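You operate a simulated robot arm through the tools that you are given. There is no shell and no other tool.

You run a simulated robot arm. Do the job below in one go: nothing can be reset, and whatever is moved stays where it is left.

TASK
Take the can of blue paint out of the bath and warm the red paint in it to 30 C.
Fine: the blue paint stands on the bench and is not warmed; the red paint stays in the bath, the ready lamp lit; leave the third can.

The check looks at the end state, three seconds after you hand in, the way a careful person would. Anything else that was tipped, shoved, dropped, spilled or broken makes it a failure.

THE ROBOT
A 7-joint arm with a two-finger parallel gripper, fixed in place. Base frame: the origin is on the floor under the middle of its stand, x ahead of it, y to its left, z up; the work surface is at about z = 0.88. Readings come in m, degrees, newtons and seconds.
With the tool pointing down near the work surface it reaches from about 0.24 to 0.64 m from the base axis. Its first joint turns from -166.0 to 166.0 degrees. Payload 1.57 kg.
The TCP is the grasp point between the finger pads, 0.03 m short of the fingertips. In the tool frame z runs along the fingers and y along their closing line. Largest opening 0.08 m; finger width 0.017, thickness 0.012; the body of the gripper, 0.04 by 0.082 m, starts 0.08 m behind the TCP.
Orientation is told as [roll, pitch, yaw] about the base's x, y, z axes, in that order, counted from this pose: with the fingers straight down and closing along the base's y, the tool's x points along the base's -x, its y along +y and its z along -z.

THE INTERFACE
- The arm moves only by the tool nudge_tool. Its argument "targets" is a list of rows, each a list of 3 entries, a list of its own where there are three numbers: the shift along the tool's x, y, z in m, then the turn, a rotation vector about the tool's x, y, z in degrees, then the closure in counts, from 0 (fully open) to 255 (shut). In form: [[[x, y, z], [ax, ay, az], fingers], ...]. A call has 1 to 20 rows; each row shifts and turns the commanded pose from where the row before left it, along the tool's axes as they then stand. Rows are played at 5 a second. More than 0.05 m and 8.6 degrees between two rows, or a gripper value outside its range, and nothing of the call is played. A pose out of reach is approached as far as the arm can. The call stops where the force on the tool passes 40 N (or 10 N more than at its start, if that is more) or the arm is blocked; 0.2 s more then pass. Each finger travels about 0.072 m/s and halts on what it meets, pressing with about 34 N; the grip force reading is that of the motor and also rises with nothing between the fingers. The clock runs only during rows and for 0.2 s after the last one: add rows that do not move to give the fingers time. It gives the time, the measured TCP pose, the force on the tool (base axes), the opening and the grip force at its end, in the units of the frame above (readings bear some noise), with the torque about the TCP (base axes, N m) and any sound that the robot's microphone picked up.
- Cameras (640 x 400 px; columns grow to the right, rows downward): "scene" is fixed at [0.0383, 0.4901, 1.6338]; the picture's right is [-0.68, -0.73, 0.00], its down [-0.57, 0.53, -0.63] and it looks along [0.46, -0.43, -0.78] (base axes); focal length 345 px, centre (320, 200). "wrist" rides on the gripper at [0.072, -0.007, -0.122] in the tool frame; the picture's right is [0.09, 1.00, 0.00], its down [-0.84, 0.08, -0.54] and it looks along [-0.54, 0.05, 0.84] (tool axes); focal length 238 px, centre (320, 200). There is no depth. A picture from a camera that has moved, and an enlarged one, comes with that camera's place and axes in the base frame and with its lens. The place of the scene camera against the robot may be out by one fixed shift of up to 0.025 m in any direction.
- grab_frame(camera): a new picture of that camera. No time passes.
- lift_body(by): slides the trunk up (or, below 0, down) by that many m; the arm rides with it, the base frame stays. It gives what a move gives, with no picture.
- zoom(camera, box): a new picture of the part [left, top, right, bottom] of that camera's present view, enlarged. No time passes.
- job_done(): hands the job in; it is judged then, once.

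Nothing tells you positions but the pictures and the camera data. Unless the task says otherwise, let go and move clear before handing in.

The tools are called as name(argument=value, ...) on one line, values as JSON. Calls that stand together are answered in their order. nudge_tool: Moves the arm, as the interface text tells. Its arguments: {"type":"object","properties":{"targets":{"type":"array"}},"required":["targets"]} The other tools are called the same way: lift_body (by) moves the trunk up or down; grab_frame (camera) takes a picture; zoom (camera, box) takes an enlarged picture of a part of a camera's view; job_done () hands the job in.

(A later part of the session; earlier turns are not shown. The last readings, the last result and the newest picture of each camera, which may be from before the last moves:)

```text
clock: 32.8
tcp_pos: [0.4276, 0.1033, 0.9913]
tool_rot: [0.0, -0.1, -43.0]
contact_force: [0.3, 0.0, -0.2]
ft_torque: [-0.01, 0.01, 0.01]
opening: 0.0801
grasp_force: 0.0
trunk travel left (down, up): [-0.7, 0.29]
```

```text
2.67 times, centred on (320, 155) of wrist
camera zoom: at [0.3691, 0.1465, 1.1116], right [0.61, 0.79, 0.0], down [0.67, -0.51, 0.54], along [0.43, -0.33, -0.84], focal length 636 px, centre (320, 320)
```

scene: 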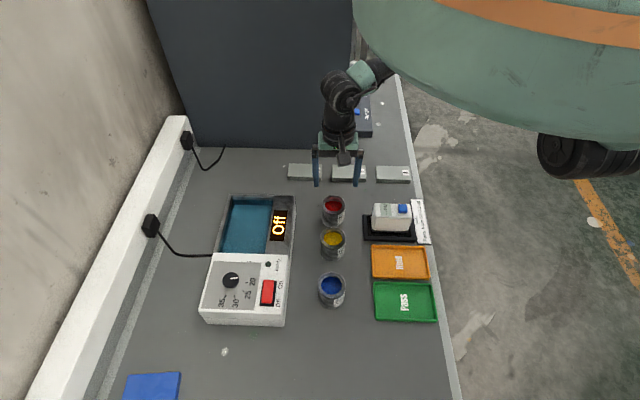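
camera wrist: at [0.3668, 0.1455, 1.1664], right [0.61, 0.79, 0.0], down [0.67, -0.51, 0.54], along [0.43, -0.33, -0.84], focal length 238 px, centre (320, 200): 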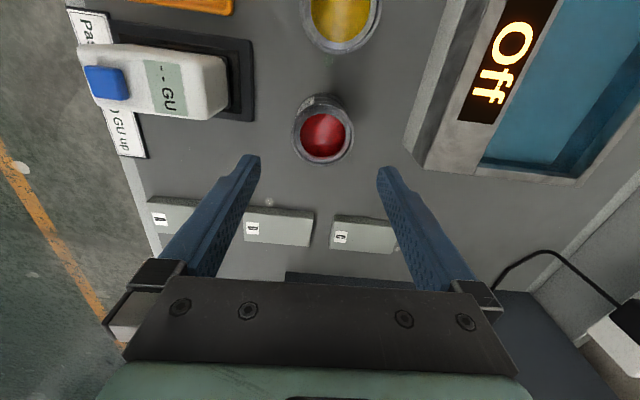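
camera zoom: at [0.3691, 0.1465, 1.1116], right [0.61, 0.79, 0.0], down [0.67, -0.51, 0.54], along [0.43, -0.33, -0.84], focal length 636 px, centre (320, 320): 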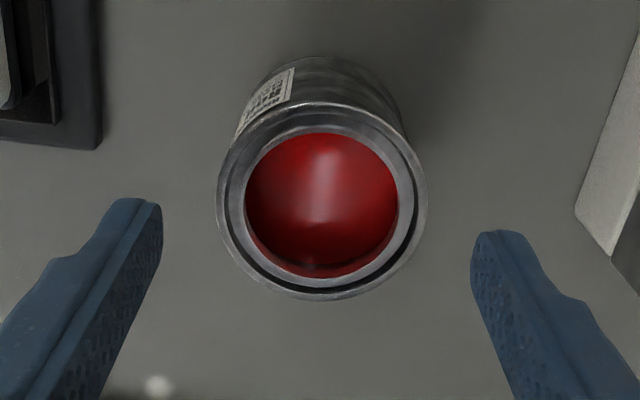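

It's well centred. I'll lower to mid-body, clear of the bench, and close.

nudge_tool(targets=[[[0, 0, 0.02], [0, 0, 0], 0], [[0, 0, 0.02], [0, 0, 0], 0], [[0, 0, 0.015], [0, 0, 0], 0], [[0, 0, 0.01], [0, 0, 0], 0], [[0, 0, 0], [0, 0, 0], 20], [[0, 0, 0], [0, 0, 0], 60], [[0, 0, 0], [0, 0, 0], 255], [[0, 0, 0], [0, 0, 0], 255], [[0, 0, 0], [0, 0, 0], 255]])

nudge_tool(targets=[[[0, 0, -0.002], [0, 0, 0], 255], [[0, 0, -0.003], [0, 0, 0], 255], [[0, 0, -0.004], [0, 0, 0], 255], [[0, 0, -0.005], [0, 0, 0], 255]])

zoom(camera="wrist", box=[200, 80, 440, 230])

zoom(camera="scene", box=[280, 170, 400, 260])

```text
clock: 34.8
tcp_pos: [0.4262, 0.1031, 0.9254]
tool_rot: [0.0, 0.0, -43.0]
contact_force: [0.6, 0.3, -0.8]
ft_torque: [0.02, 0.01, 0.03]
opening: 0.0608
grasp_force: 34.5
trunk travel left (down, up): [-0.7, 0.29]
```

```text
clock: 35.8
tcp_pos: [0.4279, 0.1034, 0.9397]
tool_rot: [0.0, 0.1, -43.0]
contact_force: [-0.2, 0.0, -1.5]
ft_torque: [-0.01, 0.02, 0.01]
opening: 0.0606
grasp_force: 33.7
trunk travel left (down, up): [-0.7, 0.29]
```

```text
2.67 times, centred on (320, 155) of wrist
camera zoom: at [0.3696, 0.1469, 1.0602], right [0.61, 0.79, 0.0], down [0.67, -0.51, 0.54], along [0.43, -0.33, -0.84], focal length 636 px, centre (320, 320)
```

zoom: 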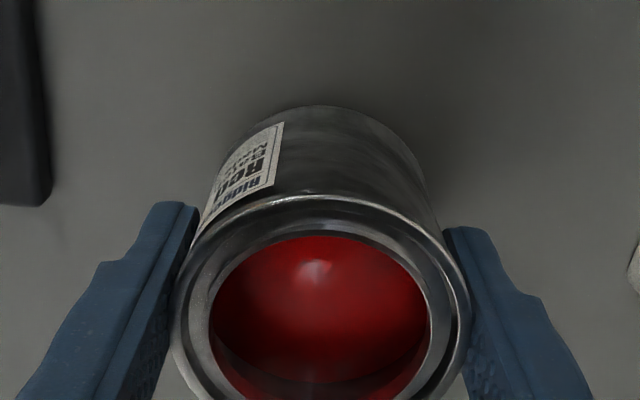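

```text
4.44 times, centred on (340, 215) of scene
camera zoom: at [0.0383, 0.4901, 1.6338], right [-0.68, -0.73, 0.0], down [-0.57, 0.53, -0.63], along [0.46, -0.43, -0.78], focal length 1533 px, centre (231, 133)
```

zoom: 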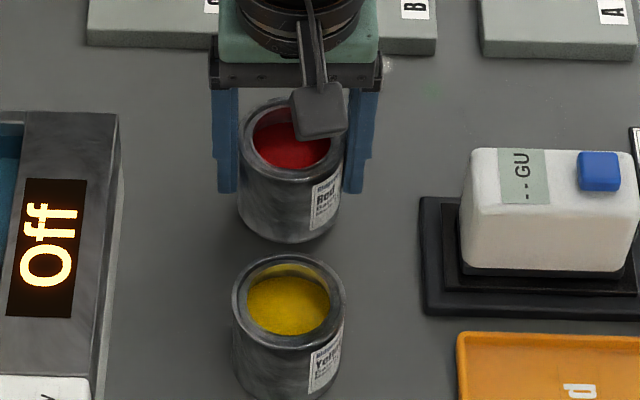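

The red can is held and level. I'll lift it, then carry it over to the middle of the bath basin near (0.52, 0.30).

nudge_tool(targets=[[[0, 0, -0.005], [0, 0, 0], 255], [[0, 0, -0.01], [0, 0, 0], 255], [[0, 0, -0.012], [0, 0, 0], 255], [[0, 0, -0.012], [0, 0, 0], 255], [[0, 0, -0.012], [0, 0, 0], 255], [[0, 0, -0.012], [0, 0, 0], 255], [[0, 0, -0.012], [0, 0, 0], 255], [[0, 0, -0.012], [0, 0, 0], 255], [[0, 0, -0.012], [0, 0, 0], 255], [[0, 0, -0.012], [0, 0, 0], 255], [[0, 0, -0.012], [0, 0, 0], 255], [[0, 0, -0.01], [0, 0, 0], 255], [[0, 0, -0.006], [0, 0, 0], 255], [[0, 0, 0], [0, 0, 0], 255]])

nudge_tool(targets=[[[0.0016, 0.005, 0], [0, 0, 0], 255], [[0.0033, 0.01, 0], [0, 0, 0], 255], [[0.005, 0.0155, 0], [0, 0, 0], 255], [[0.005, 0.0155, 0], [0, 0, 0], 255], [[0.005, 0.0155, 0], [0, 0, 0], 255], [[0.005, 0.0155, 0], [0, 0, 0], 255], [[0.005, 0.0155, 0], [0, 0, 0], 255], [[0.005, 0.0155, 0], [0, 0, 0], 255], [[0.005, 0.0155, 0], [0, 0, 0], 255], [[0.005, 0.0155, 0], [0, 0, 0], 255], [[0.005, 0.0155, 0], [0, 0, 0], 255], [[0.005, 0.0155, 0], [0, 0, 0], 255], [[0.005, 0.0155, 0], [0, 0, 0], 255], [[0.005, 0.0115, 0], [0, 0, 0], 255], [[0.002, 0.006, 0], [0, 0, 0], 255], [[0.0002, 0.0036, 0], [0, 0, 0], 255], [[0, 0, 0], [0, 0, 0], 255]])

grab_frame(camera="wrist")

grab_frame(camera="scene")

```text
clock: 38.8
tcp_pos: [0.4269, 0.1021, 1.0775]
tool_rot: [0.0, 0.0, -42.9]
contact_force: [-0.1, 0.4, -1.2]
ft_torque: [0.0, 0.04, 0.01]
opening: 0.0611
grasp_force: 34.2
trunk travel left (down, up): [-0.7, 0.29]
```

```text
clock: 42.4
tcp_pos: [0.5181, 0.3002, 1.0798]
tool_rot: [-0.1, -0.1, -43.0]
contact_force: [0.1, -0.5, -0.7]
ft_torque: [0.0, -0.02, -0.01]
opening: 0.0607
grasp_force: 33.9
trunk travel left (down, up): [-0.7, 0.29]
```

```text
taken
camera wrist: at [0.4607, 0.3438, 1.1996], right [0.61, 0.79, 0.0], down [0.67, -0.51, 0.54], along [0.43, -0.33, -0.84], focal length 238 px, centre (320, 200)
```

wrist: 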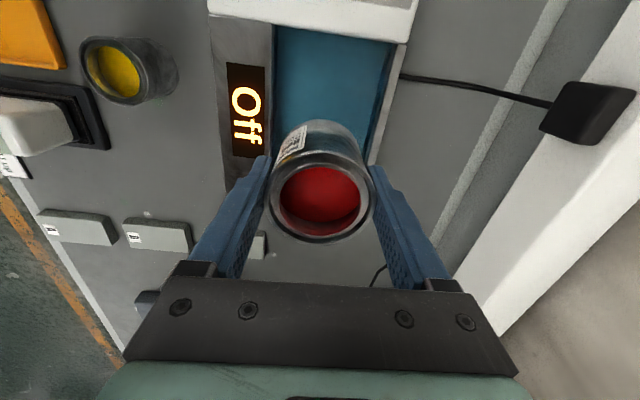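

```text
taken
```

scene: 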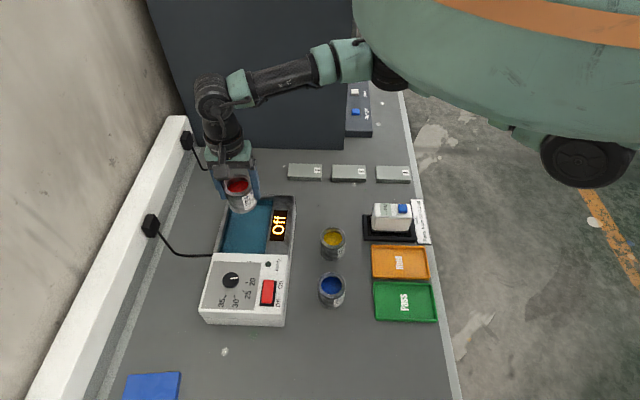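

The red can hangs over the basin. I'll zoom in to check the clearance to the basin walls before lowering.

zoom(camera="wrist", box=[220, 40, 420, 165])

zoom(camera="scene", box=[190, 165, 310, 260])

```text
3.20 times, centred on (320, 102) of wrist
camera zoom: at [0.4607, 0.3438, 1.1996], right [0.61, 0.79, 0.0], down [0.67, -0.51, 0.54], along [0.43, -0.33, -0.84], focal length 763 px, centre (320, 512)
```

zoom: 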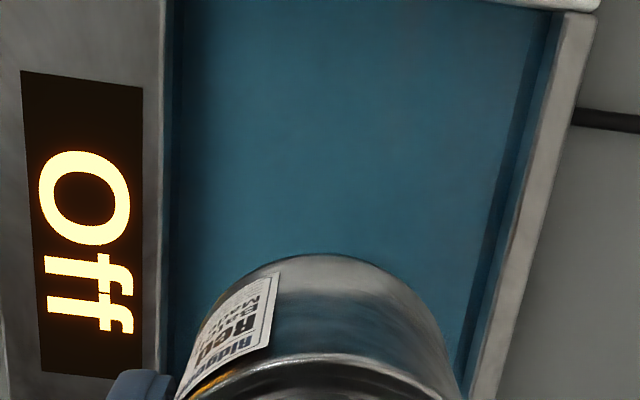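

```text
4.21 times, centred on (250, 212) of scene
camera zoom: at [0.0383, 0.4901, 1.6338], right [-0.68, -0.73, 0.0], down [-0.57, 0.53, -0.63], along [0.46, -0.43, -0.78], focal length 1453 px, centre (615, 147)
```

zoom: 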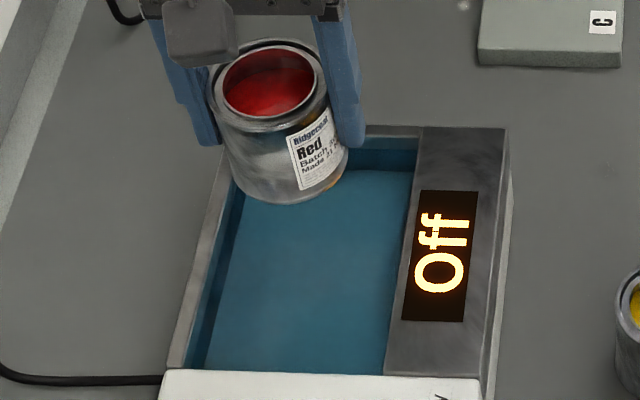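

The walls are about 52 mm (display side) and 59 mm from the tool axis, so I'll shift 3 mm toward the middle and lower slowly into the basin.

nudge_tool(targets=[[[0, 0.003, 0], [0, 0, 0], 255], [[0, 0, 0.006], [0, 0, 0], 255], [[0, 0, 0.012], [0, 0, 0], 255], [[0, 0, 0.012], [0, 0, 0], 255], [[0, 0, 0.012], [0, 0, 0], 255], [[0, 0, 0.012], [0, 0, 0], 255], [[0, 0, 0.012], [0, 0, 0], 255], [[0, 0, 0.012], [0, 0, 0], 255], [[0, 0, 0.01], [0, 0, 0], 255], [[0, 0, 0.008], [0, 0, 0], 255], [[0, 0, 0.006], [0, 0, 0], 255], [[0, 0, 0.004], [0, 0, 0], 255], [[0, 0, 0], [0, 0, 0], 255]])

zoom(camera="wrist", box=[200, 80, 440, 230])

zoom(camera="scene", box=[190, 165, 310, 260])

```text
clock: 45.2
tcp_pos: [0.5198, 0.3023, 0.9732]
tool_rot: [-0.1, 0.0, -43.0]
contact_force: [0.2, -0.5, -1.8]
ft_torque: [0.03, -0.04, -0.02]
opening: 0.0608
grasp_force: 34.6
trunk travel left (down, up): [-0.7, 0.29]
```

```text
2.67 times, centred on (320, 155) of wrist
camera zoom: at [0.4633, 0.3461, 1.0934], right [0.61, 0.79, 0.0], down [0.67, -0.51, 0.54], along [0.43, -0.33, -0.84], focal length 636 px, centre (320, 320)
```

zoom: 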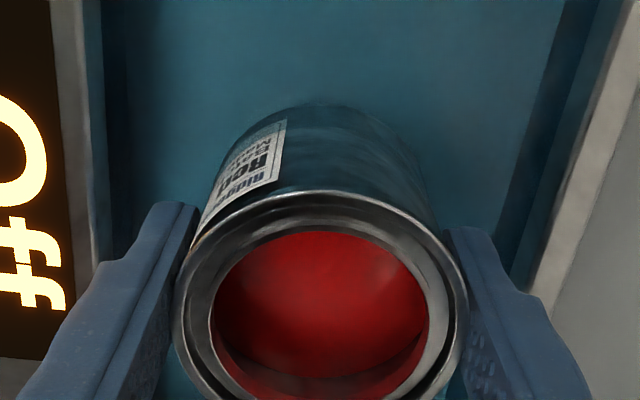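

```text
4.21 times, centred on (250, 212) of scene
camera zoom: at [0.0383, 0.4901, 1.6338], right [-0.68, -0.73, 0.0], down [-0.57, 0.53, -0.63], along [0.46, -0.43, -0.78], focal length 1453 px, centre (615, 147)
```

zoom: 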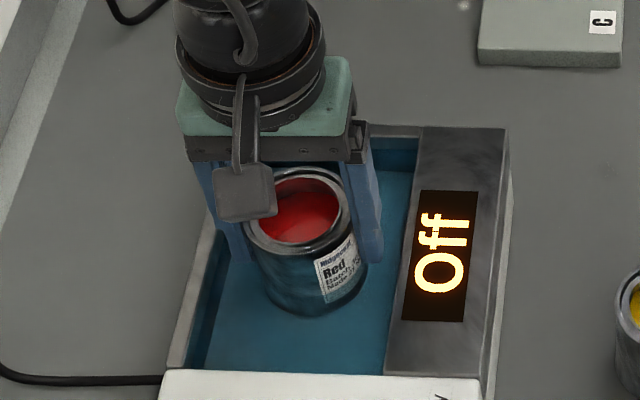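

The can is inside the basin with clearance on both sides and about 10 mm above the floor. I'll lower in small steps and feel for contact.

nudge_tool(targets=[[[0, 0, 0.003], [0, 0, 0], 255], [[0, 0, 0.003], [0, 0, 0], 255]])

nudge_tool(targets=[[[0, 0, 0.0015], [0, 0, 0], 255], [[0, 0, 0.0015], [0, 0, 0], 255]])

```text
clock: 45.8
tcp_pos: [0.5219, 0.3024, 0.9676]
tool_rot: [0.1, -0.1, -42.9]
contact_force: [0.2, -0.9, 5.9]
ft_torque: [-0.14, 0.17, 0.01]
opening: 0.0606
grasp_force: 34.0
trunk travel left (down, up): [-0.7, 0.29]
```

```text
clock: 46.4
tcp_pos: [0.5212, 0.3018, 0.969]
tool_rot: [0.6, -0.1, -43.1]
contact_force: [1.2, -0.5, 23.3]
ft_torque: [-0.45, 0.44, 0.16]
opening: 0.061
grasp_force: 34.3
trunk travel left (down, up): [-0.7, 0.29]
```

It touches the floor at about z 0.968. I'll relieve the force and then open slightly.

nudge_tool(targets=[[[0, 0, -0.0015], [0, 0, 0], 255], [[0, 0, -0.001], [0, 0, 0], 255], [[0, 0, 0], [0, 0, 0], 255]])

zoom(camera="scene", box=[190, 165, 310, 260])

```text
clock: 47.2
tcp_pos: [0.5215, 0.3009, 0.9659]
tool_rot: [0.0, 0.0, -43.0]
contact_force: [4.3, 1.3, 8.2]
ft_torque: [-0.01, -0.33, 0.03]
opening: 0.0607
grasp_force: 33.7
trunk travel left (down, up): [-0.7, 0.29]
```

```text
4.21 times, centred on (250, 212) of scene
camera zoom: at [0.0383, 0.4901, 1.6338], right [-0.68, -0.73, 0.0], down [-0.57, 0.53, -0.63], along [0.46, -0.43, -0.78], focal length 1453 px, centre (615, 147)
```

zoom: 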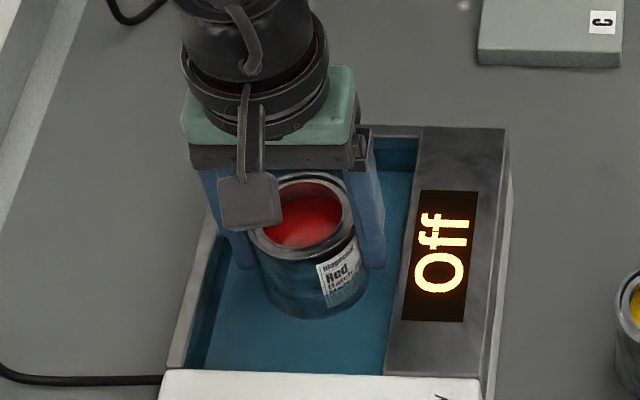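

The can is resting on the basin floor. I'll open partway so the fingers stay clear of the walls, then rise.

nudge_tool(targets=[[[0, 0, 0], [0, 0, 0], 60], [[0, 0, 0], [0, 0, 0], 45], [[0, 0, 0], [0, 0, 0], 30], [[0, 0, 0], [0, 0, 0], 30]])

zoom(camera="wrist", box=[200, 80, 440, 230])

zoom(camera="scene", box=[190, 165, 310, 260])

```text
clock: 48.2
tcp_pos: [0.5218, 0.3017, 0.9678]
tool_rot: [0.0, 0.0, -43.0]
contact_force: [-0.5, 0.3, 0.7]
ft_torque: [0.0, -0.01, 0.0]
opening: 0.0706
grasp_force: 0.0
trunk travel left (down, up): [-0.7, 0.29]
```

```text
2.67 times, centred on (320, 155) of wrist
camera zoom: at [0.4632, 0.3457, 1.0871], right [0.61, 0.79, 0.0], down [0.67, -0.51, 0.54], along [0.43, -0.33, -0.84], focal length 636 px, centre (320, 320)
```

zoom: 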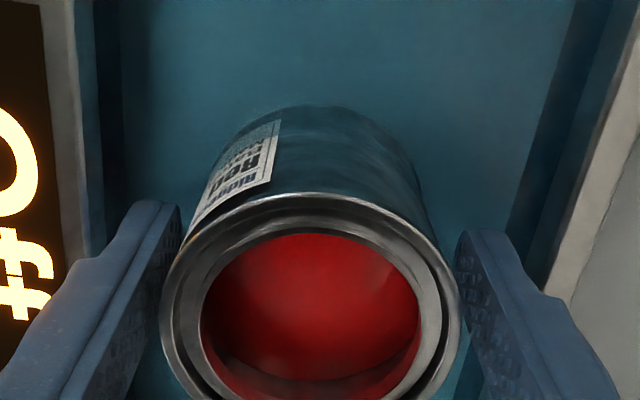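

```text
4.21 times, centred on (250, 212) of scene
camera zoom: at [0.0383, 0.4901, 1.6338], right [-0.68, -0.73, 0.0], down [-0.57, 0.53, -0.63], along [0.46, -0.43, -0.78], focal length 1453 px, centre (615, 147)
```

zoom: 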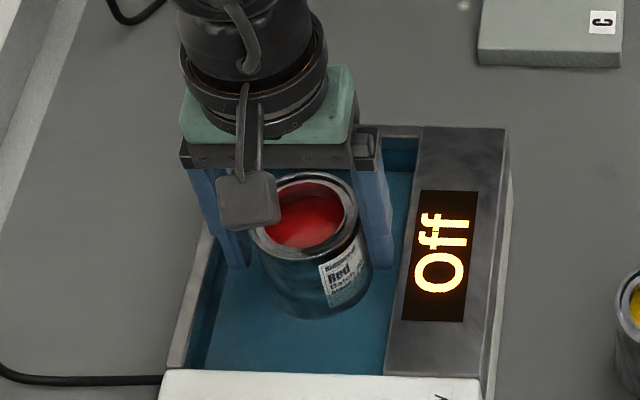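

The red can is released and standing. I'll rise straight up out of the bath.

nudge_tool(targets=[[[0, -0.001, -0.003], [0, 0, 0], 30], [[0, 0, -0.008], [0, 0, 0], 30], [[0, 0, -0.012], [0, 0, 0], 30], [[0, 0, -0.015], [0, 0, 0], 30], [[0, 0, -0.02], [0, 0, 0], 30], [[0, 0, -0.03], [0, 0, 0], 0], [[0, 0, -0.04], [0, 0, 0], 0], [[0, 0, -0.04], [0, 0, 0], 0], [[0, 0, 0], [0, 0, 0], 0]])

grab_frame(camera="wrist")

zoom(camera="scene", box=[190, 165, 310, 260])

```text
clock: 50.2
tcp_pos: [0.5207, 0.3016, 1.1342]
tool_rot: [0.0, 0.1, -43.1]
contact_force: [0.3, 0.1, -1.1]
ft_torque: [-0.03, -0.01, -0.03]
opening: 0.0802
grasp_force: 0.1
trunk travel left (down, up): [-0.7, 0.29]
```

```text
taken
camera wrist: at [0.4628, 0.345, 1.2551], right [0.61, 0.79, 0.0], down [0.67, -0.51, 0.54], along [0.43, -0.33, -0.84], focal length 238 px, centre (320, 200)
```

wrist: 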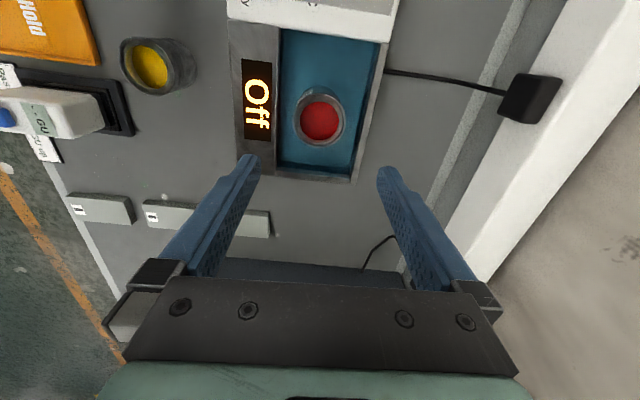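

```text
4.21 times, centred on (250, 212) of scene
camera zoom: at [0.0383, 0.4901, 1.6338], right [-0.68, -0.73, 0.0], down [-0.57, 0.53, -0.63], along [0.46, -0.43, -0.78], focal length 1453 px, centre (615, 147)
```

zoom: 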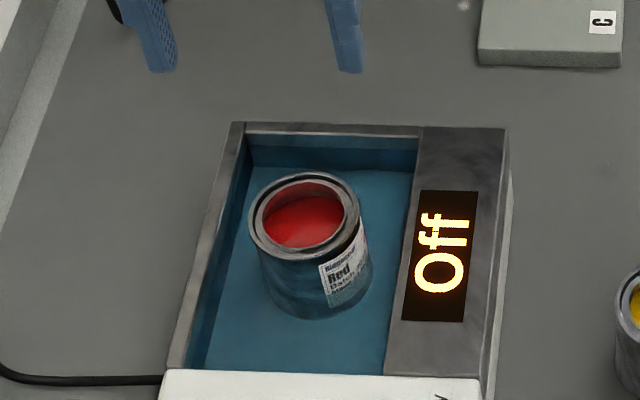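

The red can stands in the bath, clear of the walls. Next is the dial: I'll move over the control panel and turn the gripper so I have room to twist the knob clockwise.

nudge_tool(targets=[[[0.0404, 0.0028, 0.002], [0, 0, 0], 0], [[0.0404, 0.0028, 0.002], [0, 0, 0], 0], [[0.0404, 0.0028, 0.002], [0, 0, 0], 0], [[0.0404, 0.0028, 0.002], [0, 0, 0], 0], [[0, 0, 0], [0, 0, -8], 0], [[0, 0, 0], [0, 0, -8], 0], [[0, 0, 0], [0, 0, -8], 0], [[0, 0, 0], [0, 0, -8], 0], [[0, 0, 0], [0, 0, -8], 0], [[0, 0, 0], [0, 0, -8], 0], [[0, 0, 0], [0, 0, -8], 0], [[0, 0, 0], [0, 0, -8], 0], [[0, 0, 0], [0, 0, -8], 0], [[0, 0, 0], [0, 0, 0], 0]])

grab_frame(camera="wrist")

grab_frame(camera="scene")

```text
clock: 53.2
tcp_pos: [0.4094, 0.4199, 1.1259]
tool_rot: [-0.1, 0.0, 29.3]
contact_force: [0.1, -0.6, 0.4]
ft_torque: [-0.01, 0.01, -0.03]
opening: 0.0798
grasp_force: 0.0
trunk travel left (down, up): [-0.7, 0.29]
```

```text
taken
camera wrist: at [0.3497, 0.3783, 1.2472], right [-0.57, 0.82, 0.0], down [0.69, 0.47, 0.54], along [0.45, 0.31, -0.84], focal length 238 px, centre (320, 200)
```

wrist: 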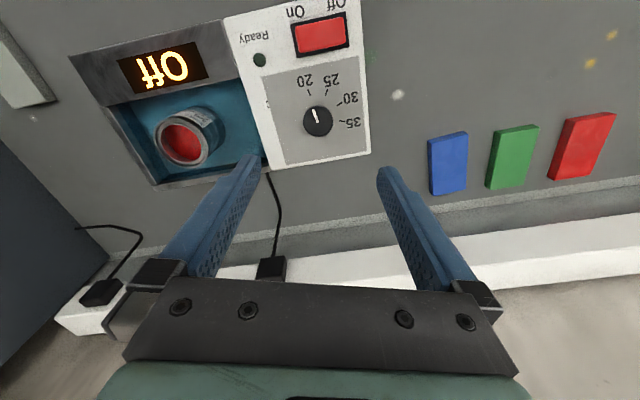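

```text
taken
```

scene: 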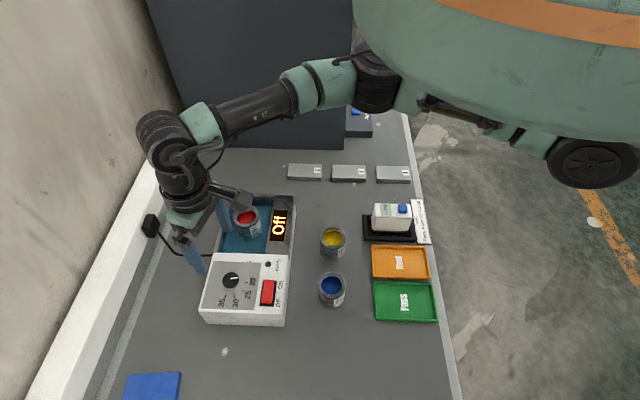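

zoom(camera="wrist", box=[230, 10, 390, 170])

zoom(camera="scene", box=[195, 245, 305, 330])

```text
2.50 times, centred on (310, 90) of wrist
camera zoom: at [0.3497, 0.3783, 1.2472], right [-0.57, 0.82, 0.0], down [0.69, 0.47, 0.54], along [0.45, 0.31, -0.84], focal length 596 px, centre (345, 475)
```

zoom: 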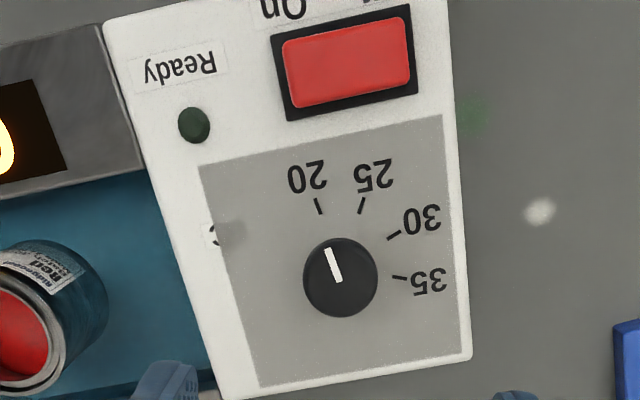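

```text
4.71 times, centred on (250, 288) of scene
camera zoom: at [0.0383, 0.4901, 1.6338], right [-0.68, -0.73, 0.0], down [-0.57, 0.53, -0.63], along [0.46, -0.43, -0.78], focal length 1624 px, centre (649, -212)
```

zoom: 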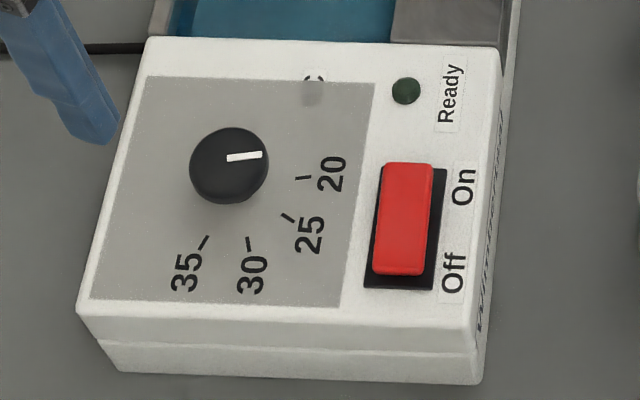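

The knob is near (0.412, 0.418), about 35 mm across, with its top at about 0.968. The pointer is at 20, and the 30 mark is about 73 degrees clockwise. I'll centre over the knob, narrow the fingers and come lower for another look.

nudge_tool(targets=[[[-0.0017, -0.0025, 0.0], [0, 0, 0], 64], [[0, 0, 0.03], [0, 0, 0], 64], [[0, 0, 0.03], [0, 0, 0], 64], [[0, 0, 0.03], [0, 0, 0], 64], [[0, 0, 0], [0, 0, 0], 64]])

grab_frame(camera="wrist")

zoom(camera="wrist", box=[220, 60, 420, 210])

zoom(camera="scene", box=[195, 215, 305, 330])

```text
clock: 54.4
tcp_pos: [0.4135, 0.4176, 1.0362]
tool_rot: [0.1, 0.0, 29.0]
contact_force: [1.0, -0.2, -0.2]
ft_torque: [0.0, 0.02, 0.05]
opening: 0.0597
grasp_force: 0.2
trunk travel left (down, up): [-0.7, 0.29]
```

```text
taken
camera wrist: at [0.3521, 0.3765, 1.1571], right [-0.56, 0.83, 0.0], down [0.69, 0.47, 0.54], along [0.45, 0.31, -0.84], focal length 238 px, centre (320, 200)
```

wrist: 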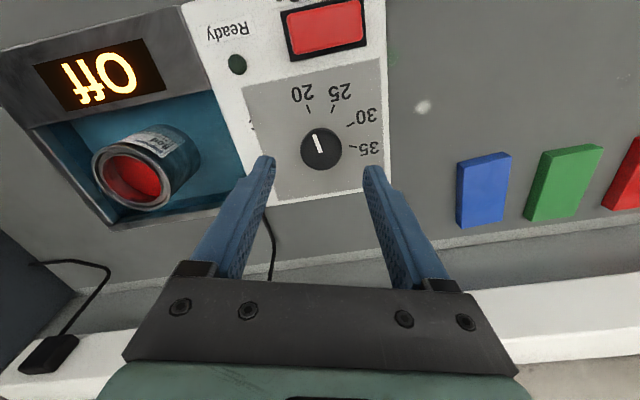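

```text
2.67 times, centred on (320, 135) of wrist
camera zoom: at [0.3521, 0.3765, 1.1571], right [-0.56, 0.83, 0.0], down [0.69, 0.47, 0.54], along [0.45, 0.31, -0.84], focal length 636 px, centre (320, 373)
```

zoom: 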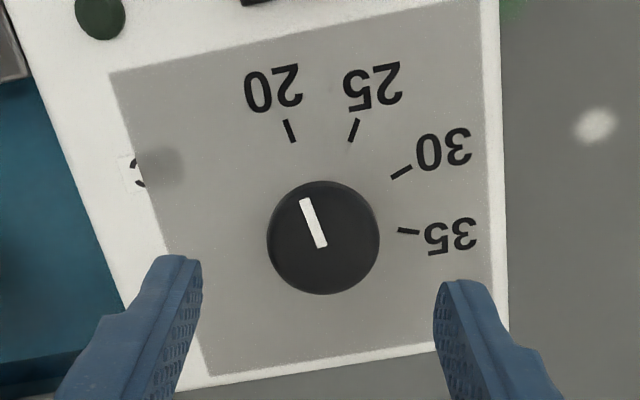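

```text
3.48 times, centred on (250, 272) of scene
camera zoom: at [0.0383, 0.4901, 1.6338], right [-0.68, -0.73, 0.0], down [-0.57, 0.53, -0.63], along [0.46, -0.43, -0.78], focal length 1200 px, centre (564, -52)
```

zoom: 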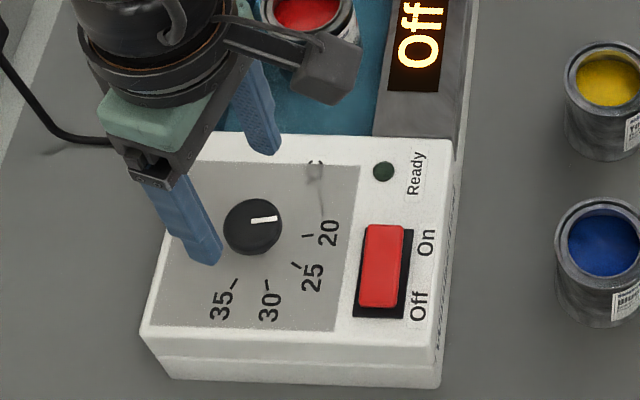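

The knob is about 2 mm off-centre. I'll correct that and descend so the fingertips sit just above the panel beside the knob.

nudge_tool(targets=[[[-0.002, 0.0005, 0.0], [0, 0, 0], 64], [[0, 0, 0.015], [0, 0, 0], 64], [[0, 0, 0.015], [0, 0, 0], 64], [[0, 0, 0.008], [0, 0, 0], 64], [[0, 0, 0.004], [0, 0, 0], 64], [[0, 0, 0.002], [0, 0, 0], 64], [[0, 0, 0], [0, 0, 0], 64]])

zoom(camera="wrist", box=[220, 80, 420, 230])

zoom(camera="scene", box=[195, 235, 305, 330])

```text
clock: 56.0
tcp_pos: [0.4143, 0.4185, 0.9915]
tool_rot: [0.0, 0.0, 29.1]
contact_force: [0.4, 0.5, 0.7]
ft_torque: [0.02, 0.02, -0.01]
opening: 0.0598
grasp_force: 0.1
trunk travel left (down, up): [-0.7, 0.29]
```

```text
2.67 times, centred on (320, 155) of wrist
camera zoom: at [0.3536, 0.3786, 1.1127], right [-0.56, 0.83, 0.0], down [0.69, 0.47, 0.54], along [0.45, 0.31, -0.84], focal length 636 px, centre (320, 320)
```

zoom: 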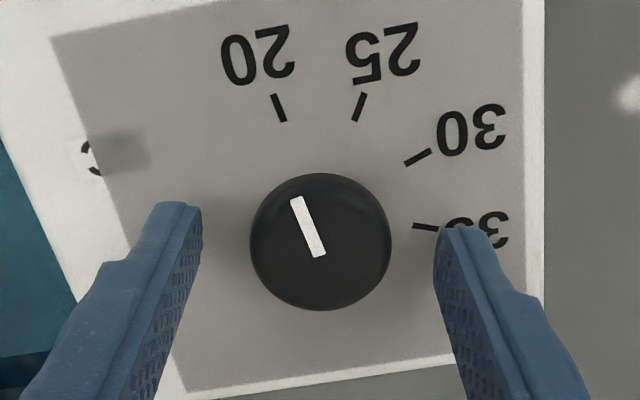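

```text
4.21 times, centred on (250, 282) of scene
camera zoom: at [0.0383, 0.4901, 1.6338], right [-0.68, -0.73, 0.0], down [-0.57, 0.53, -0.63], along [0.46, -0.43, -0.78], focal length 1453 px, centre (615, -147)
```

zoom: 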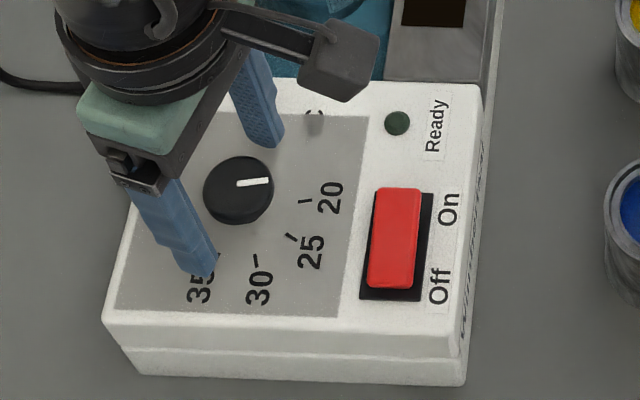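

The fingers are centred on either side of the knob with the tips about 6 mm above the panel. I'll lower 3 mm more and close on it.

nudge_tool(targets=[[[0, 0.0005, 0.0015], [0, 0, 0], 64], [[0, 0, 0.0015], [0, 0, 0], 64], [[0, 0, 0], [0, 0, 0], 64]])

nudge_tool(targets=[[[0, 0, 0], [0, 0, 0], 100], [[0, 0, 0], [0, 0, 0], 130], [[0, 0, 0], [0, 0, 0], 200], [[0, 0, 0], [0, 0, 0], 200]])

zoom(camera="wrist", box=[220, 80, 420, 230])

zoom(camera="scene", box=[195, 235, 305, 330])

```text
clock: 56.8
tcp_pos: [0.4137, 0.421, 0.9888]
tool_rot: [0.0, -0.1, 29.0]
contact_force: [-0.3, 0.5, -0.2]
ft_torque: [0.02, -0.03, 0.01]
opening: 0.0598
grasp_force: 0.0
trunk travel left (down, up): [-0.7, 0.29]
```

```text
clock: 57.8
tcp_pos: [0.4135, 0.4192, 0.9891]
tool_rot: [0.0, 0.0, 29.0]
contact_force: [0.8, -3.5, 0.0]
ft_torque: [-0.19, 0.03, -0.04]
opening: 0.0335
grasp_force: 41.8
trunk travel left (down, up): [-0.7, 0.29]
```

```text
2.67 times, centred on (320, 155) of wrist
camera zoom: at [0.3539, 0.3786, 1.1097], right [-0.56, 0.83, 0.0], down [0.69, 0.47, 0.54], along [0.45, 0.3, -0.84], focal length 636 px, centre (320, 320)
```

zoom: 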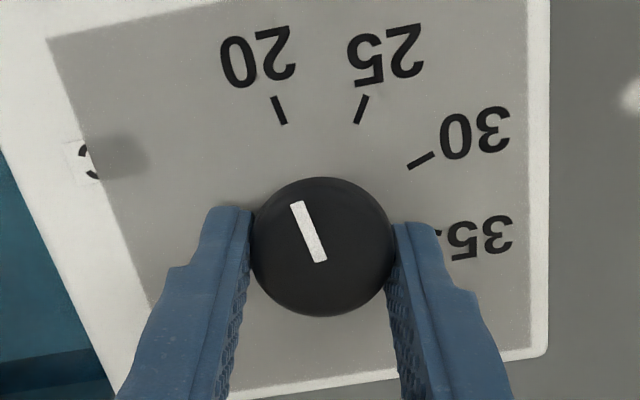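

```text
4.21 times, centred on (250, 282) of scene
camera zoom: at [0.0383, 0.4901, 1.6338], right [-0.68, -0.73, 0.0], down [-0.57, 0.53, -0.63], along [0.46, -0.43, -0.78], focal length 1453 px, centre (615, -147)
```

zoom: 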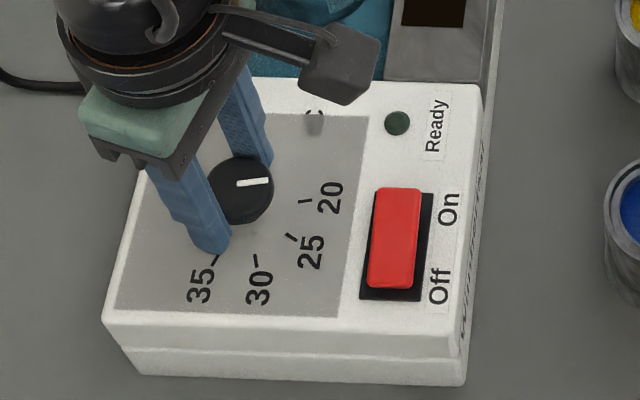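

The knob is gripped at 33.5 mm. I'll turn it about 36 degrees clockwise first and check that the pointer follows.

nudge_tool(targets=[[[0, 0, 0], [0, 0, 4], 200], [[0, 0, 0], [0, 0, 6], 200], [[0, 0, 0], [0, 0, 6], 200], [[0, 0, 0], [0, 0, 6], 200], [[0, 0, 0], [0, 0, 6], 200], [[0, 0, 0], [0, 0, 6], 200], [[0, 0, 0], [0, 0, 2], 200], [[0, 0, 0], [0, 0, 0], 200]])

zoom(camera="wrist", box=[220, 80, 420, 230])

zoom(camera="scene", box=[195, 235, 305, 330])

```text
clock: 59.6
tcp_pos: [0.4156, 0.4159, 0.989]
tool_rot: [-0.2, 0.0, -7.1]
contact_force: [4.6, -20.0, -5.7]
ft_torque: [0.03, -0.2, 0.05]
opening: 0.0334
grasp_force: 41.1
trunk travel left (down, up): [-0.7, 0.29]
```

```text
2.67 times, centred on (320, 155) of wrist
camera zoom: at [0.342, 0.4192, 1.1097], right [0.03, 1.0, 0.0], down [0.84, -0.02, 0.54], along [0.54, -0.02, -0.84], focal length 636 px, centre (320, 320)
```

zoom: 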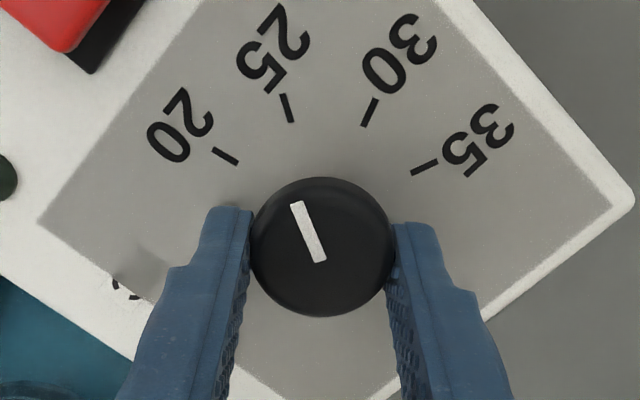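

```text
4.21 times, centred on (250, 282) of scene
camera zoom: at [0.0383, 0.4901, 1.6338], right [-0.68, -0.73, 0.0], down [-0.57, 0.53, -0.63], along [0.46, -0.43, -0.78], focal length 1453 px, centre (615, -147)
```

zoom: 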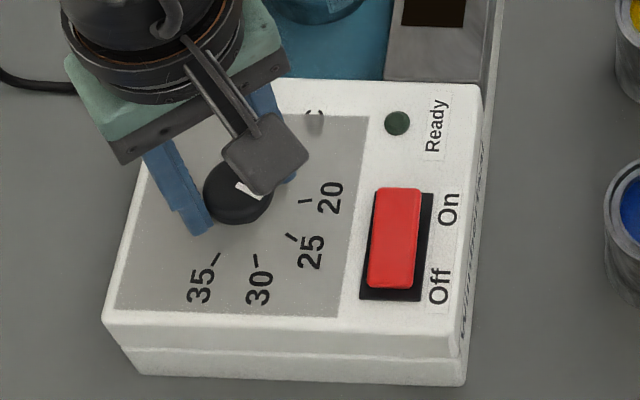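

The knob follows exactly, but there's a sideways force of 20 N from a small centring error. I'll shift slightly to relieve it before continuing.

nudge_tool(targets=[[[0, -0.001, 0], [0, 0, 0], 200], [[0, -0.0005, 0], [0, 0, 0], 200], [[0, 0, 0], [0, 0, 0], 200]])

```text
clock: 60.4
tcp_pos: [0.4152, 0.4164, 0.9891]
tool_rot: [-0.1, 0.0, -7.0]
contact_force: [8.2, -14.1, -7.5]
ft_torque: [-0.42, -0.27, 0.07]
opening: 0.0333
grasp_force: 41.2
trunk travel left (down, up): [-0.7, 0.29]
```

nudge_tool(targets=[[[-0.0007, -0.001, 0], [0, 0, 0], 200], [[-0.0007, -0.001, 0], [0, 0, 0], 200], [[0, 0, 0], [0, 0, 0], 200]])

```text
clock: 61.2
tcp_pos: [0.4146, 0.4161, 0.9884]
tool_rot: [0.1, 0.0, -7.0]
contact_force: [4.6, -7.1, -8.0]
ft_torque: [-0.22, -1.04, 0.01]
opening: 0.0333
grasp_force: 41.1
trunk travel left (down, up): [-0.7, 0.29]
```

The pointer now reads close to 25. Fitting the tick marks gives 40 degree spacing, so about 43.5 degrees remain. I'll turn another 24 degrees, then check forces.

nudge_tool(targets=[[[0, 0, 0], [0, 0, 6], 200], [[0, 0, 0], [0, 0, 6], 200], [[0, 0, 0], [0, 0, 6], 200], [[0, 0, 0], [0, 0, 6], 200], [[0, 0, 0], [0, 0, 0], 200]])

zoom(camera="wrist", box=[220, 80, 420, 230])

```text
clock: 62.4
tcp_pos: [0.4149, 0.4137, 0.9906]
tool_rot: [-0.2, 0.0, -31.1]
contact_force: [-0.4, -15.3, -7.9]
ft_torque: [0.12, 0.42, 0.03]
opening: 0.0332
grasp_force: 41.2
trunk travel left (down, up): [-0.7, 0.29]
```

```text
2.67 times, centred on (320, 155) of wrist
camera zoom: at [0.3489, 0.4461, 1.11], right [0.44, 0.9, 0.0], down [0.76, -0.36, 0.54], along [0.49, -0.24, -0.84], focal length 636 px, centre (320, 320)
```

zoom: 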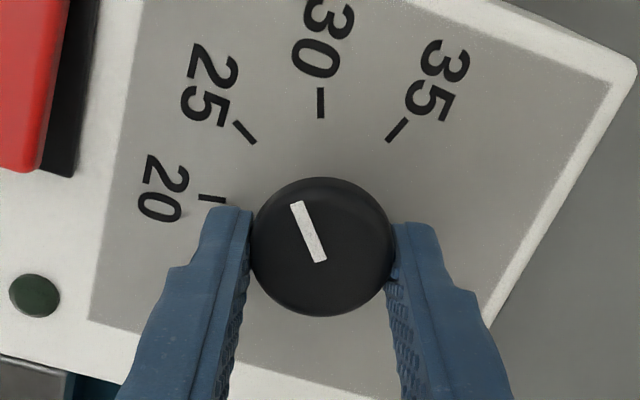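

The pointer has passed 25 and is heading for 30, about 19 degrees short. I'll relieve the side force and turn the rest.

nudge_tool(targets=[[[-0.0006, -0.001, 0], [0, 0, 0], 200], [[-0.0006, -0.001, 0], [0, 0, 0], 200], [[0, 0, 0], [0, 0, 5], 200], [[0, 0, 0], [0, 0, 6], 200], [[0, 0, 0], [0, 0, 6], 200], [[0, 0, 0], [0, 0, 1.5], 200], [[0, 0, 0], [0, 0, 0], 200]])

zoom(camera="wrist", box=[220, 80, 420, 230])

zoom(camera="scene", box=[195, 235, 305, 330])

```text
clock: 64.0
tcp_pos: [0.4142, 0.4132, 0.9891]
tool_rot: [-0.1, 0.0, -49.5]
contact_force: [-10.0, -11.3, -9.6]
ft_torque: [0.12, 0.66, 0.06]
opening: 0.0331
grasp_force: 41.8
trunk travel left (down, up): [-0.7, 0.29]
```

```text
2.67 times, centred on (320, 155) of wrist
camera zoom: at [0.3611, 0.4638, 1.1101], right [0.7, 0.72, 0.0], down [0.6, -0.59, 0.54], along [0.39, -0.38, -0.84], focal length 636 px, centre (320, 320)
```

zoom: 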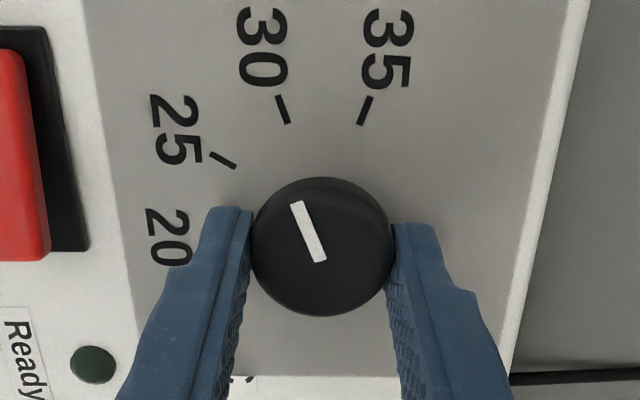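

```text
4.21 times, centred on (250, 282) of scene
camera zoom: at [0.0383, 0.4901, 1.6338], right [-0.68, -0.73, 0.0], down [-0.57, 0.53, -0.63], along [0.46, -0.43, -0.78], focal length 1453 px, centre (615, -147)
```

zoom: 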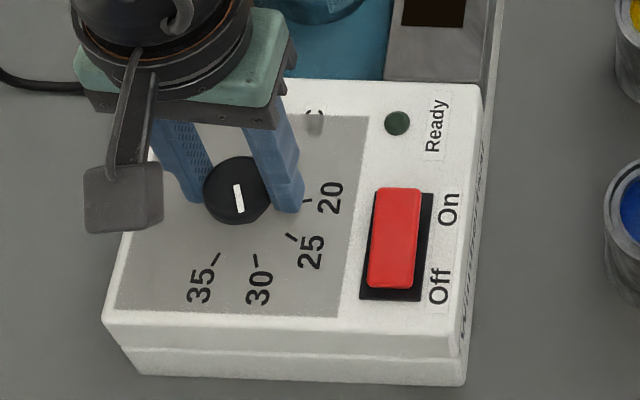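

The pointer looks lined up with the 30 tick. I'll zoom in further to measure it before letting go.

zoom(camera="wrist", box=[280, 100, 360, 190])

zoom(camera="scene", box=[225, 260, 285, 310])

```text
4.44 times, centred on (320, 145) of wrist
camera zoom: at [0.3611, 0.4638, 1.1101], right [0.7, 0.72, 0.0], down [0.6, -0.59, 0.54], along [0.39, -0.38, -0.84], focal length 1059 px, centre (320, 444)
```

zoom: 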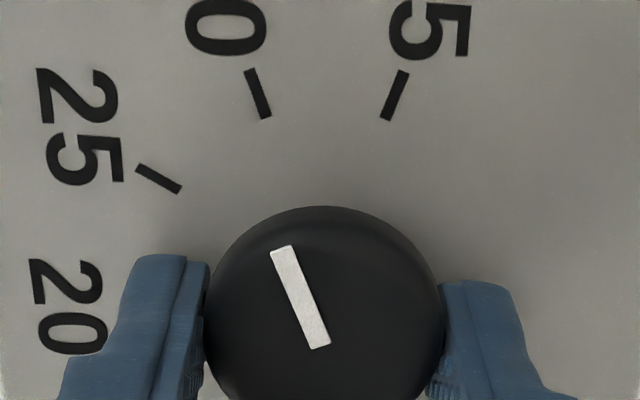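

```text
8.00 times, centred on (255, 285) of scene
camera zoom: at [0.0383, 0.4901, 1.6338], right [-0.68, -0.73, 0.0], down [-0.57, 0.53, -0.63], along [0.46, -0.43, -0.78], focal length 2760 px, centre (840, -480)
```

zoom: 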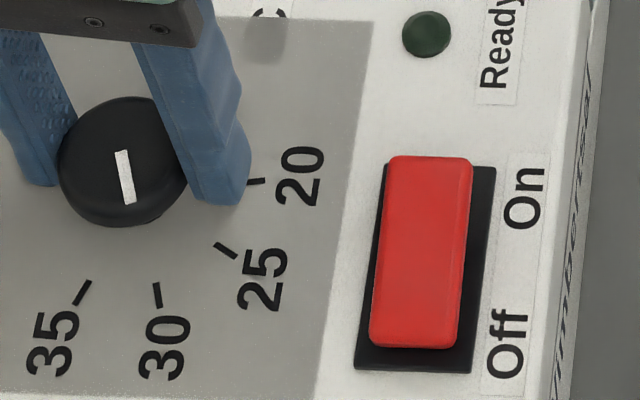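

The pointer (-25.0 degrees in the tool frame) matches the 30 tick (-24.9 degrees). I'll open the fingers, rise, and check that it stayed there.

nudge_tool(targets=[[[0, 0, 0], [0, 0, 0], 140], [[0, 0, 0], [0, 0, 0], 120], [[0, 0, 0], [0, 0, 0], 90], [[0, 0, 0], [0, 0, 0], 64], [[0, 0, -0.01], [0, 0, 0], 64], [[0, 0, -0.02], [0, 0, 0], 64], [[0, 0, -0.03], [0, 0, 0], 64], [[0, 0, 0], [0, 0, 0], 64]])

grab_frame(camera="wrist")

zoom(camera="wrist", box=[260, 60, 380, 180])

zoom(camera="scene", box=[195, 245, 305, 330])

```text
clock: 65.8
tcp_pos: [0.4143, 0.4146, 1.0497]
tool_rot: [0.1, 0.1, -49.5]
contact_force: [-0.3, 0.4, 0.0]
ft_torque: [0.01, -0.01, 0.01]
opening: 0.0599
grasp_force: 0.1
trunk travel left (down, up): [-0.7, 0.29]
```

```text
taken
camera wrist: at [0.3626, 0.4647, 1.1707], right [0.7, 0.72, 0.0], down [0.6, -0.59, 0.54], along [0.39, -0.38, -0.84], focal length 238 px, centre (320, 200)
```

wrist: 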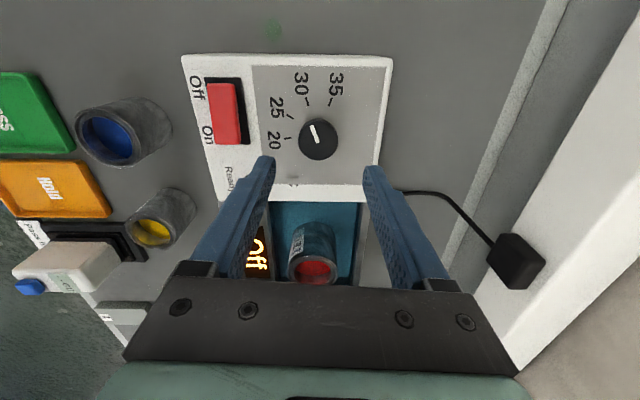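

```text
3.33 times, centred on (320, 120) of wrist
camera zoom: at [0.3626, 0.4647, 1.1707], right [0.7, 0.72, 0.0], down [0.6, -0.59, 0.54], along [0.39, -0.38, -0.84], focal length 794 px, centre (320, 467)
```

zoom: 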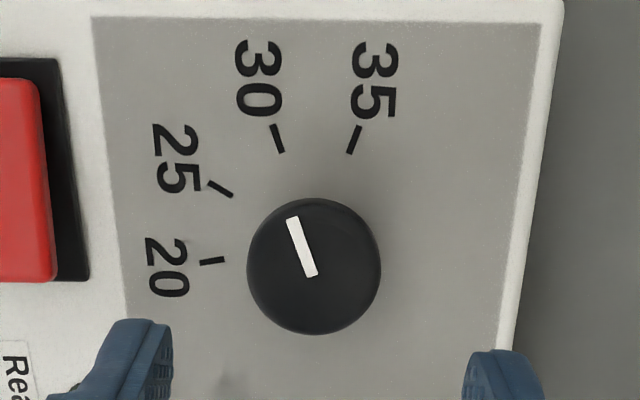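

```text
4.71 times, centred on (250, 288) of scene
camera zoom: at [0.0383, 0.4901, 1.6338], right [-0.68, -0.73, 0.0], down [-0.57, 0.53, -0.63], along [0.46, -0.43, -0.78], focal length 1624 px, centre (649, -212)
```

zoom: 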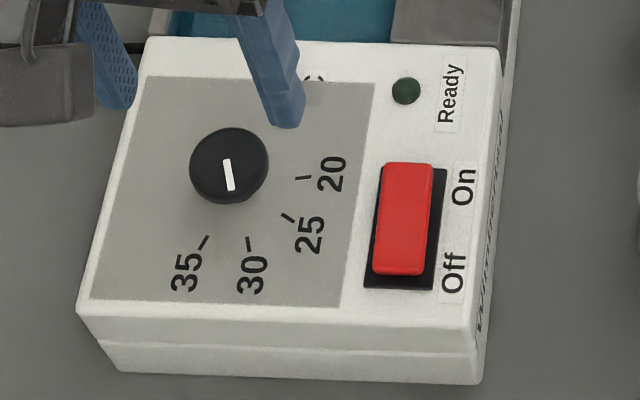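

The dial is set: the pointer reads 30 to within half a degree. Next is the rocker switch. I'll close the fingers and hover over its On end near (0.353, 0.361).

nudge_tool(targets=[[[0, -0.027, 0], [0, 0, 0], 150], [[0, -0.027, 0], [0, 0, 0], 255], [[0, -0.027, 0], [0, 0, 0], 255], [[0, 0, 0], [0, 0, -6.5], 255], [[0, 0, 0], [0, 0, 0], 255], [[0, 0, 0], [0, 0, 0], 255]])

grab_frame(camera="wrist")

zoom(camera="wrist", box=[240, 70, 400, 190])

zoom(camera="scene", box=[195, 220, 335, 325])

```text
clock: 67.2
tcp_pos: [0.3526, 0.3621, 1.0493]
tool_rot: [0.0, 0.0, -43.0]
contact_force: [0.1, 0.7, -0.7]
ft_torque: [0.0, 0.05, 0.0]
opening: 0.0003
grasp_force: 21.0
trunk travel left (down, up): [-0.7, 0.29]
```

```text
taken
camera wrist: at [0.2954, 0.4053, 1.1698], right [0.61, 0.79, 0.0], down [0.67, -0.51, 0.54], along [0.43, -0.33, -0.84], focal length 238 px, centre (320, 200)
```

wrist: 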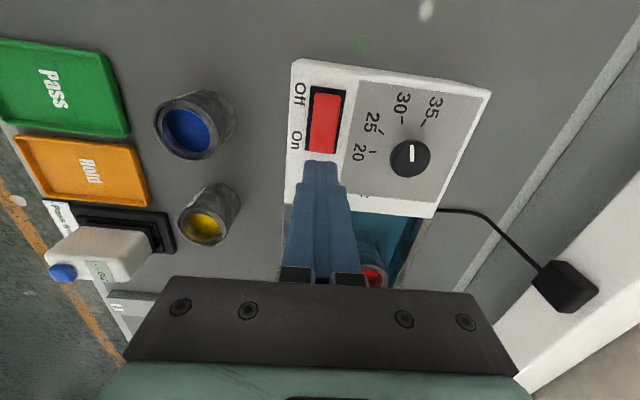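

```text
3.33 times, centred on (320, 130) of wrist
camera zoom: at [0.2954, 0.4053, 1.1698], right [0.61, 0.79, 0.0], down [0.67, -0.51, 0.54], along [0.43, -0.33, -0.84], focal length 794 px, centre (320, 433)
```

zoom: 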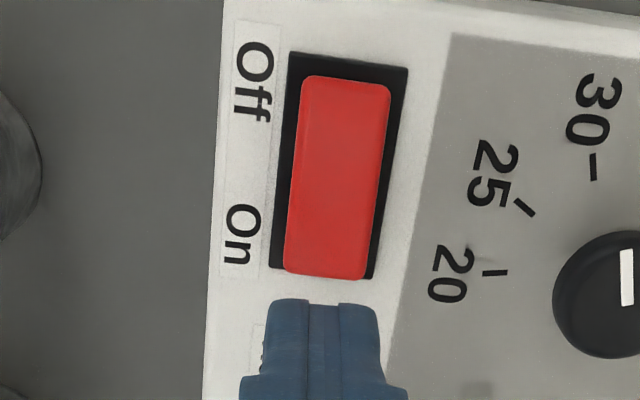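

```text
3.81 times, centred on (265, 272) of scene
camera zoom: at [0.0383, 0.4901, 1.6338], right [-0.68, -0.73, 0.0], down [-0.57, 0.53, -0.63], along [0.46, -0.43, -0.78], focal length 1314 px, centre (530, -76)
```

zoom: 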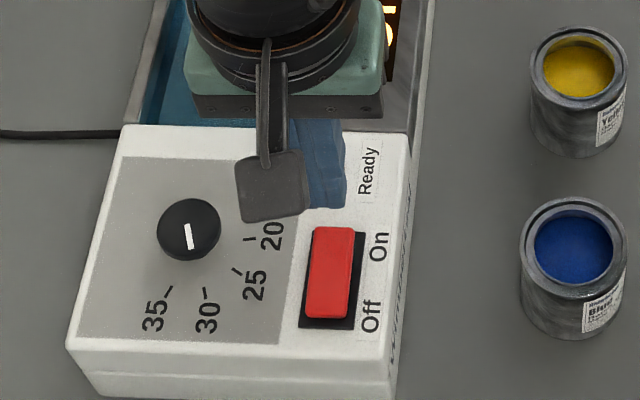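

The On end of the rocker is raised and sits just under the fingertips. I'll shift 3 mm toward it and 1.5 mm sideways, then come down to just above it.

nudge_tool(targets=[[[0.003, 0.0015, 0], [0, 0, 0], 255], [[0, 0, 0.015], [0, 0, 0], 255], [[0, 0, 0.015], [0, 0, 0], 255], [[0, 0, 0.006], [0, 0, 0], 255], [[0, 0, 0], [0, 0, 0], 255]])

zoom(camera="wrist", box=[240, 70, 400, 190])

zoom(camera="scene", box=[235, 250, 305, 310])

```text
clock: 68.4
tcp_pos: [0.3505, 0.3642, 1.0134]
tool_rot: [0.0, 0.0, -43.0]
contact_force: [-1.1, -0.6, 1.1]
ft_torque: [-0.02, 0.0, 0.01]
opening: 0.0001
grasp_force: 21.3
trunk travel left (down, up): [-0.7, 0.29]
```

```text
3.33 times, centred on (320, 130) of wrist
camera zoom: at [0.2939, 0.409, 1.1338], right [0.61, 0.79, 0.0], down [0.67, -0.51, 0.54], along [0.43, -0.33, -0.84], focal length 794 px, centre (320, 433)
```

zoom: 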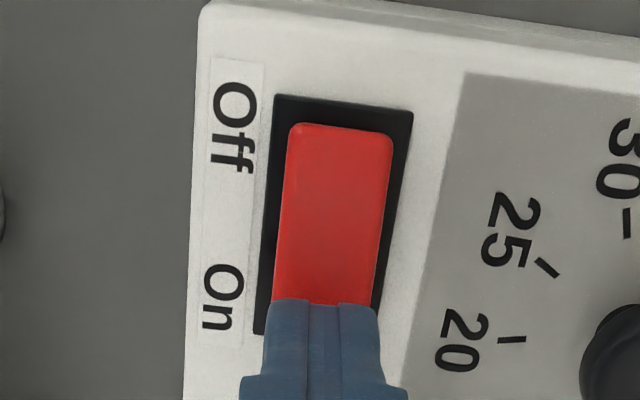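

```text
6.67 times, centred on (270, 280) of scene
camera zoom: at [0.0383, 0.4901, 1.6338], right [-0.68, -0.73, 0.0], down [-0.57, 0.53, -0.63], along [0.46, -0.43, -0.78], focal length 2300 px, centre (653, -333)
```

zoom: 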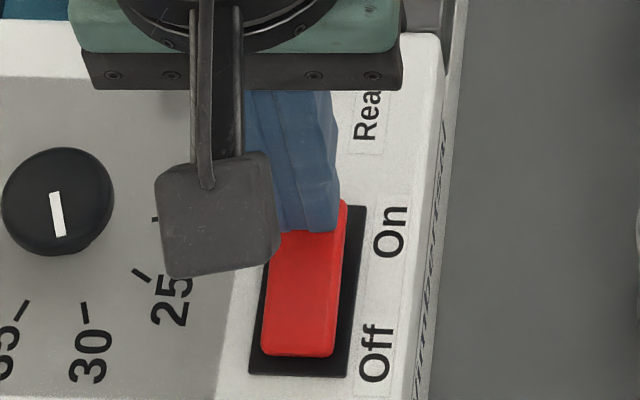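

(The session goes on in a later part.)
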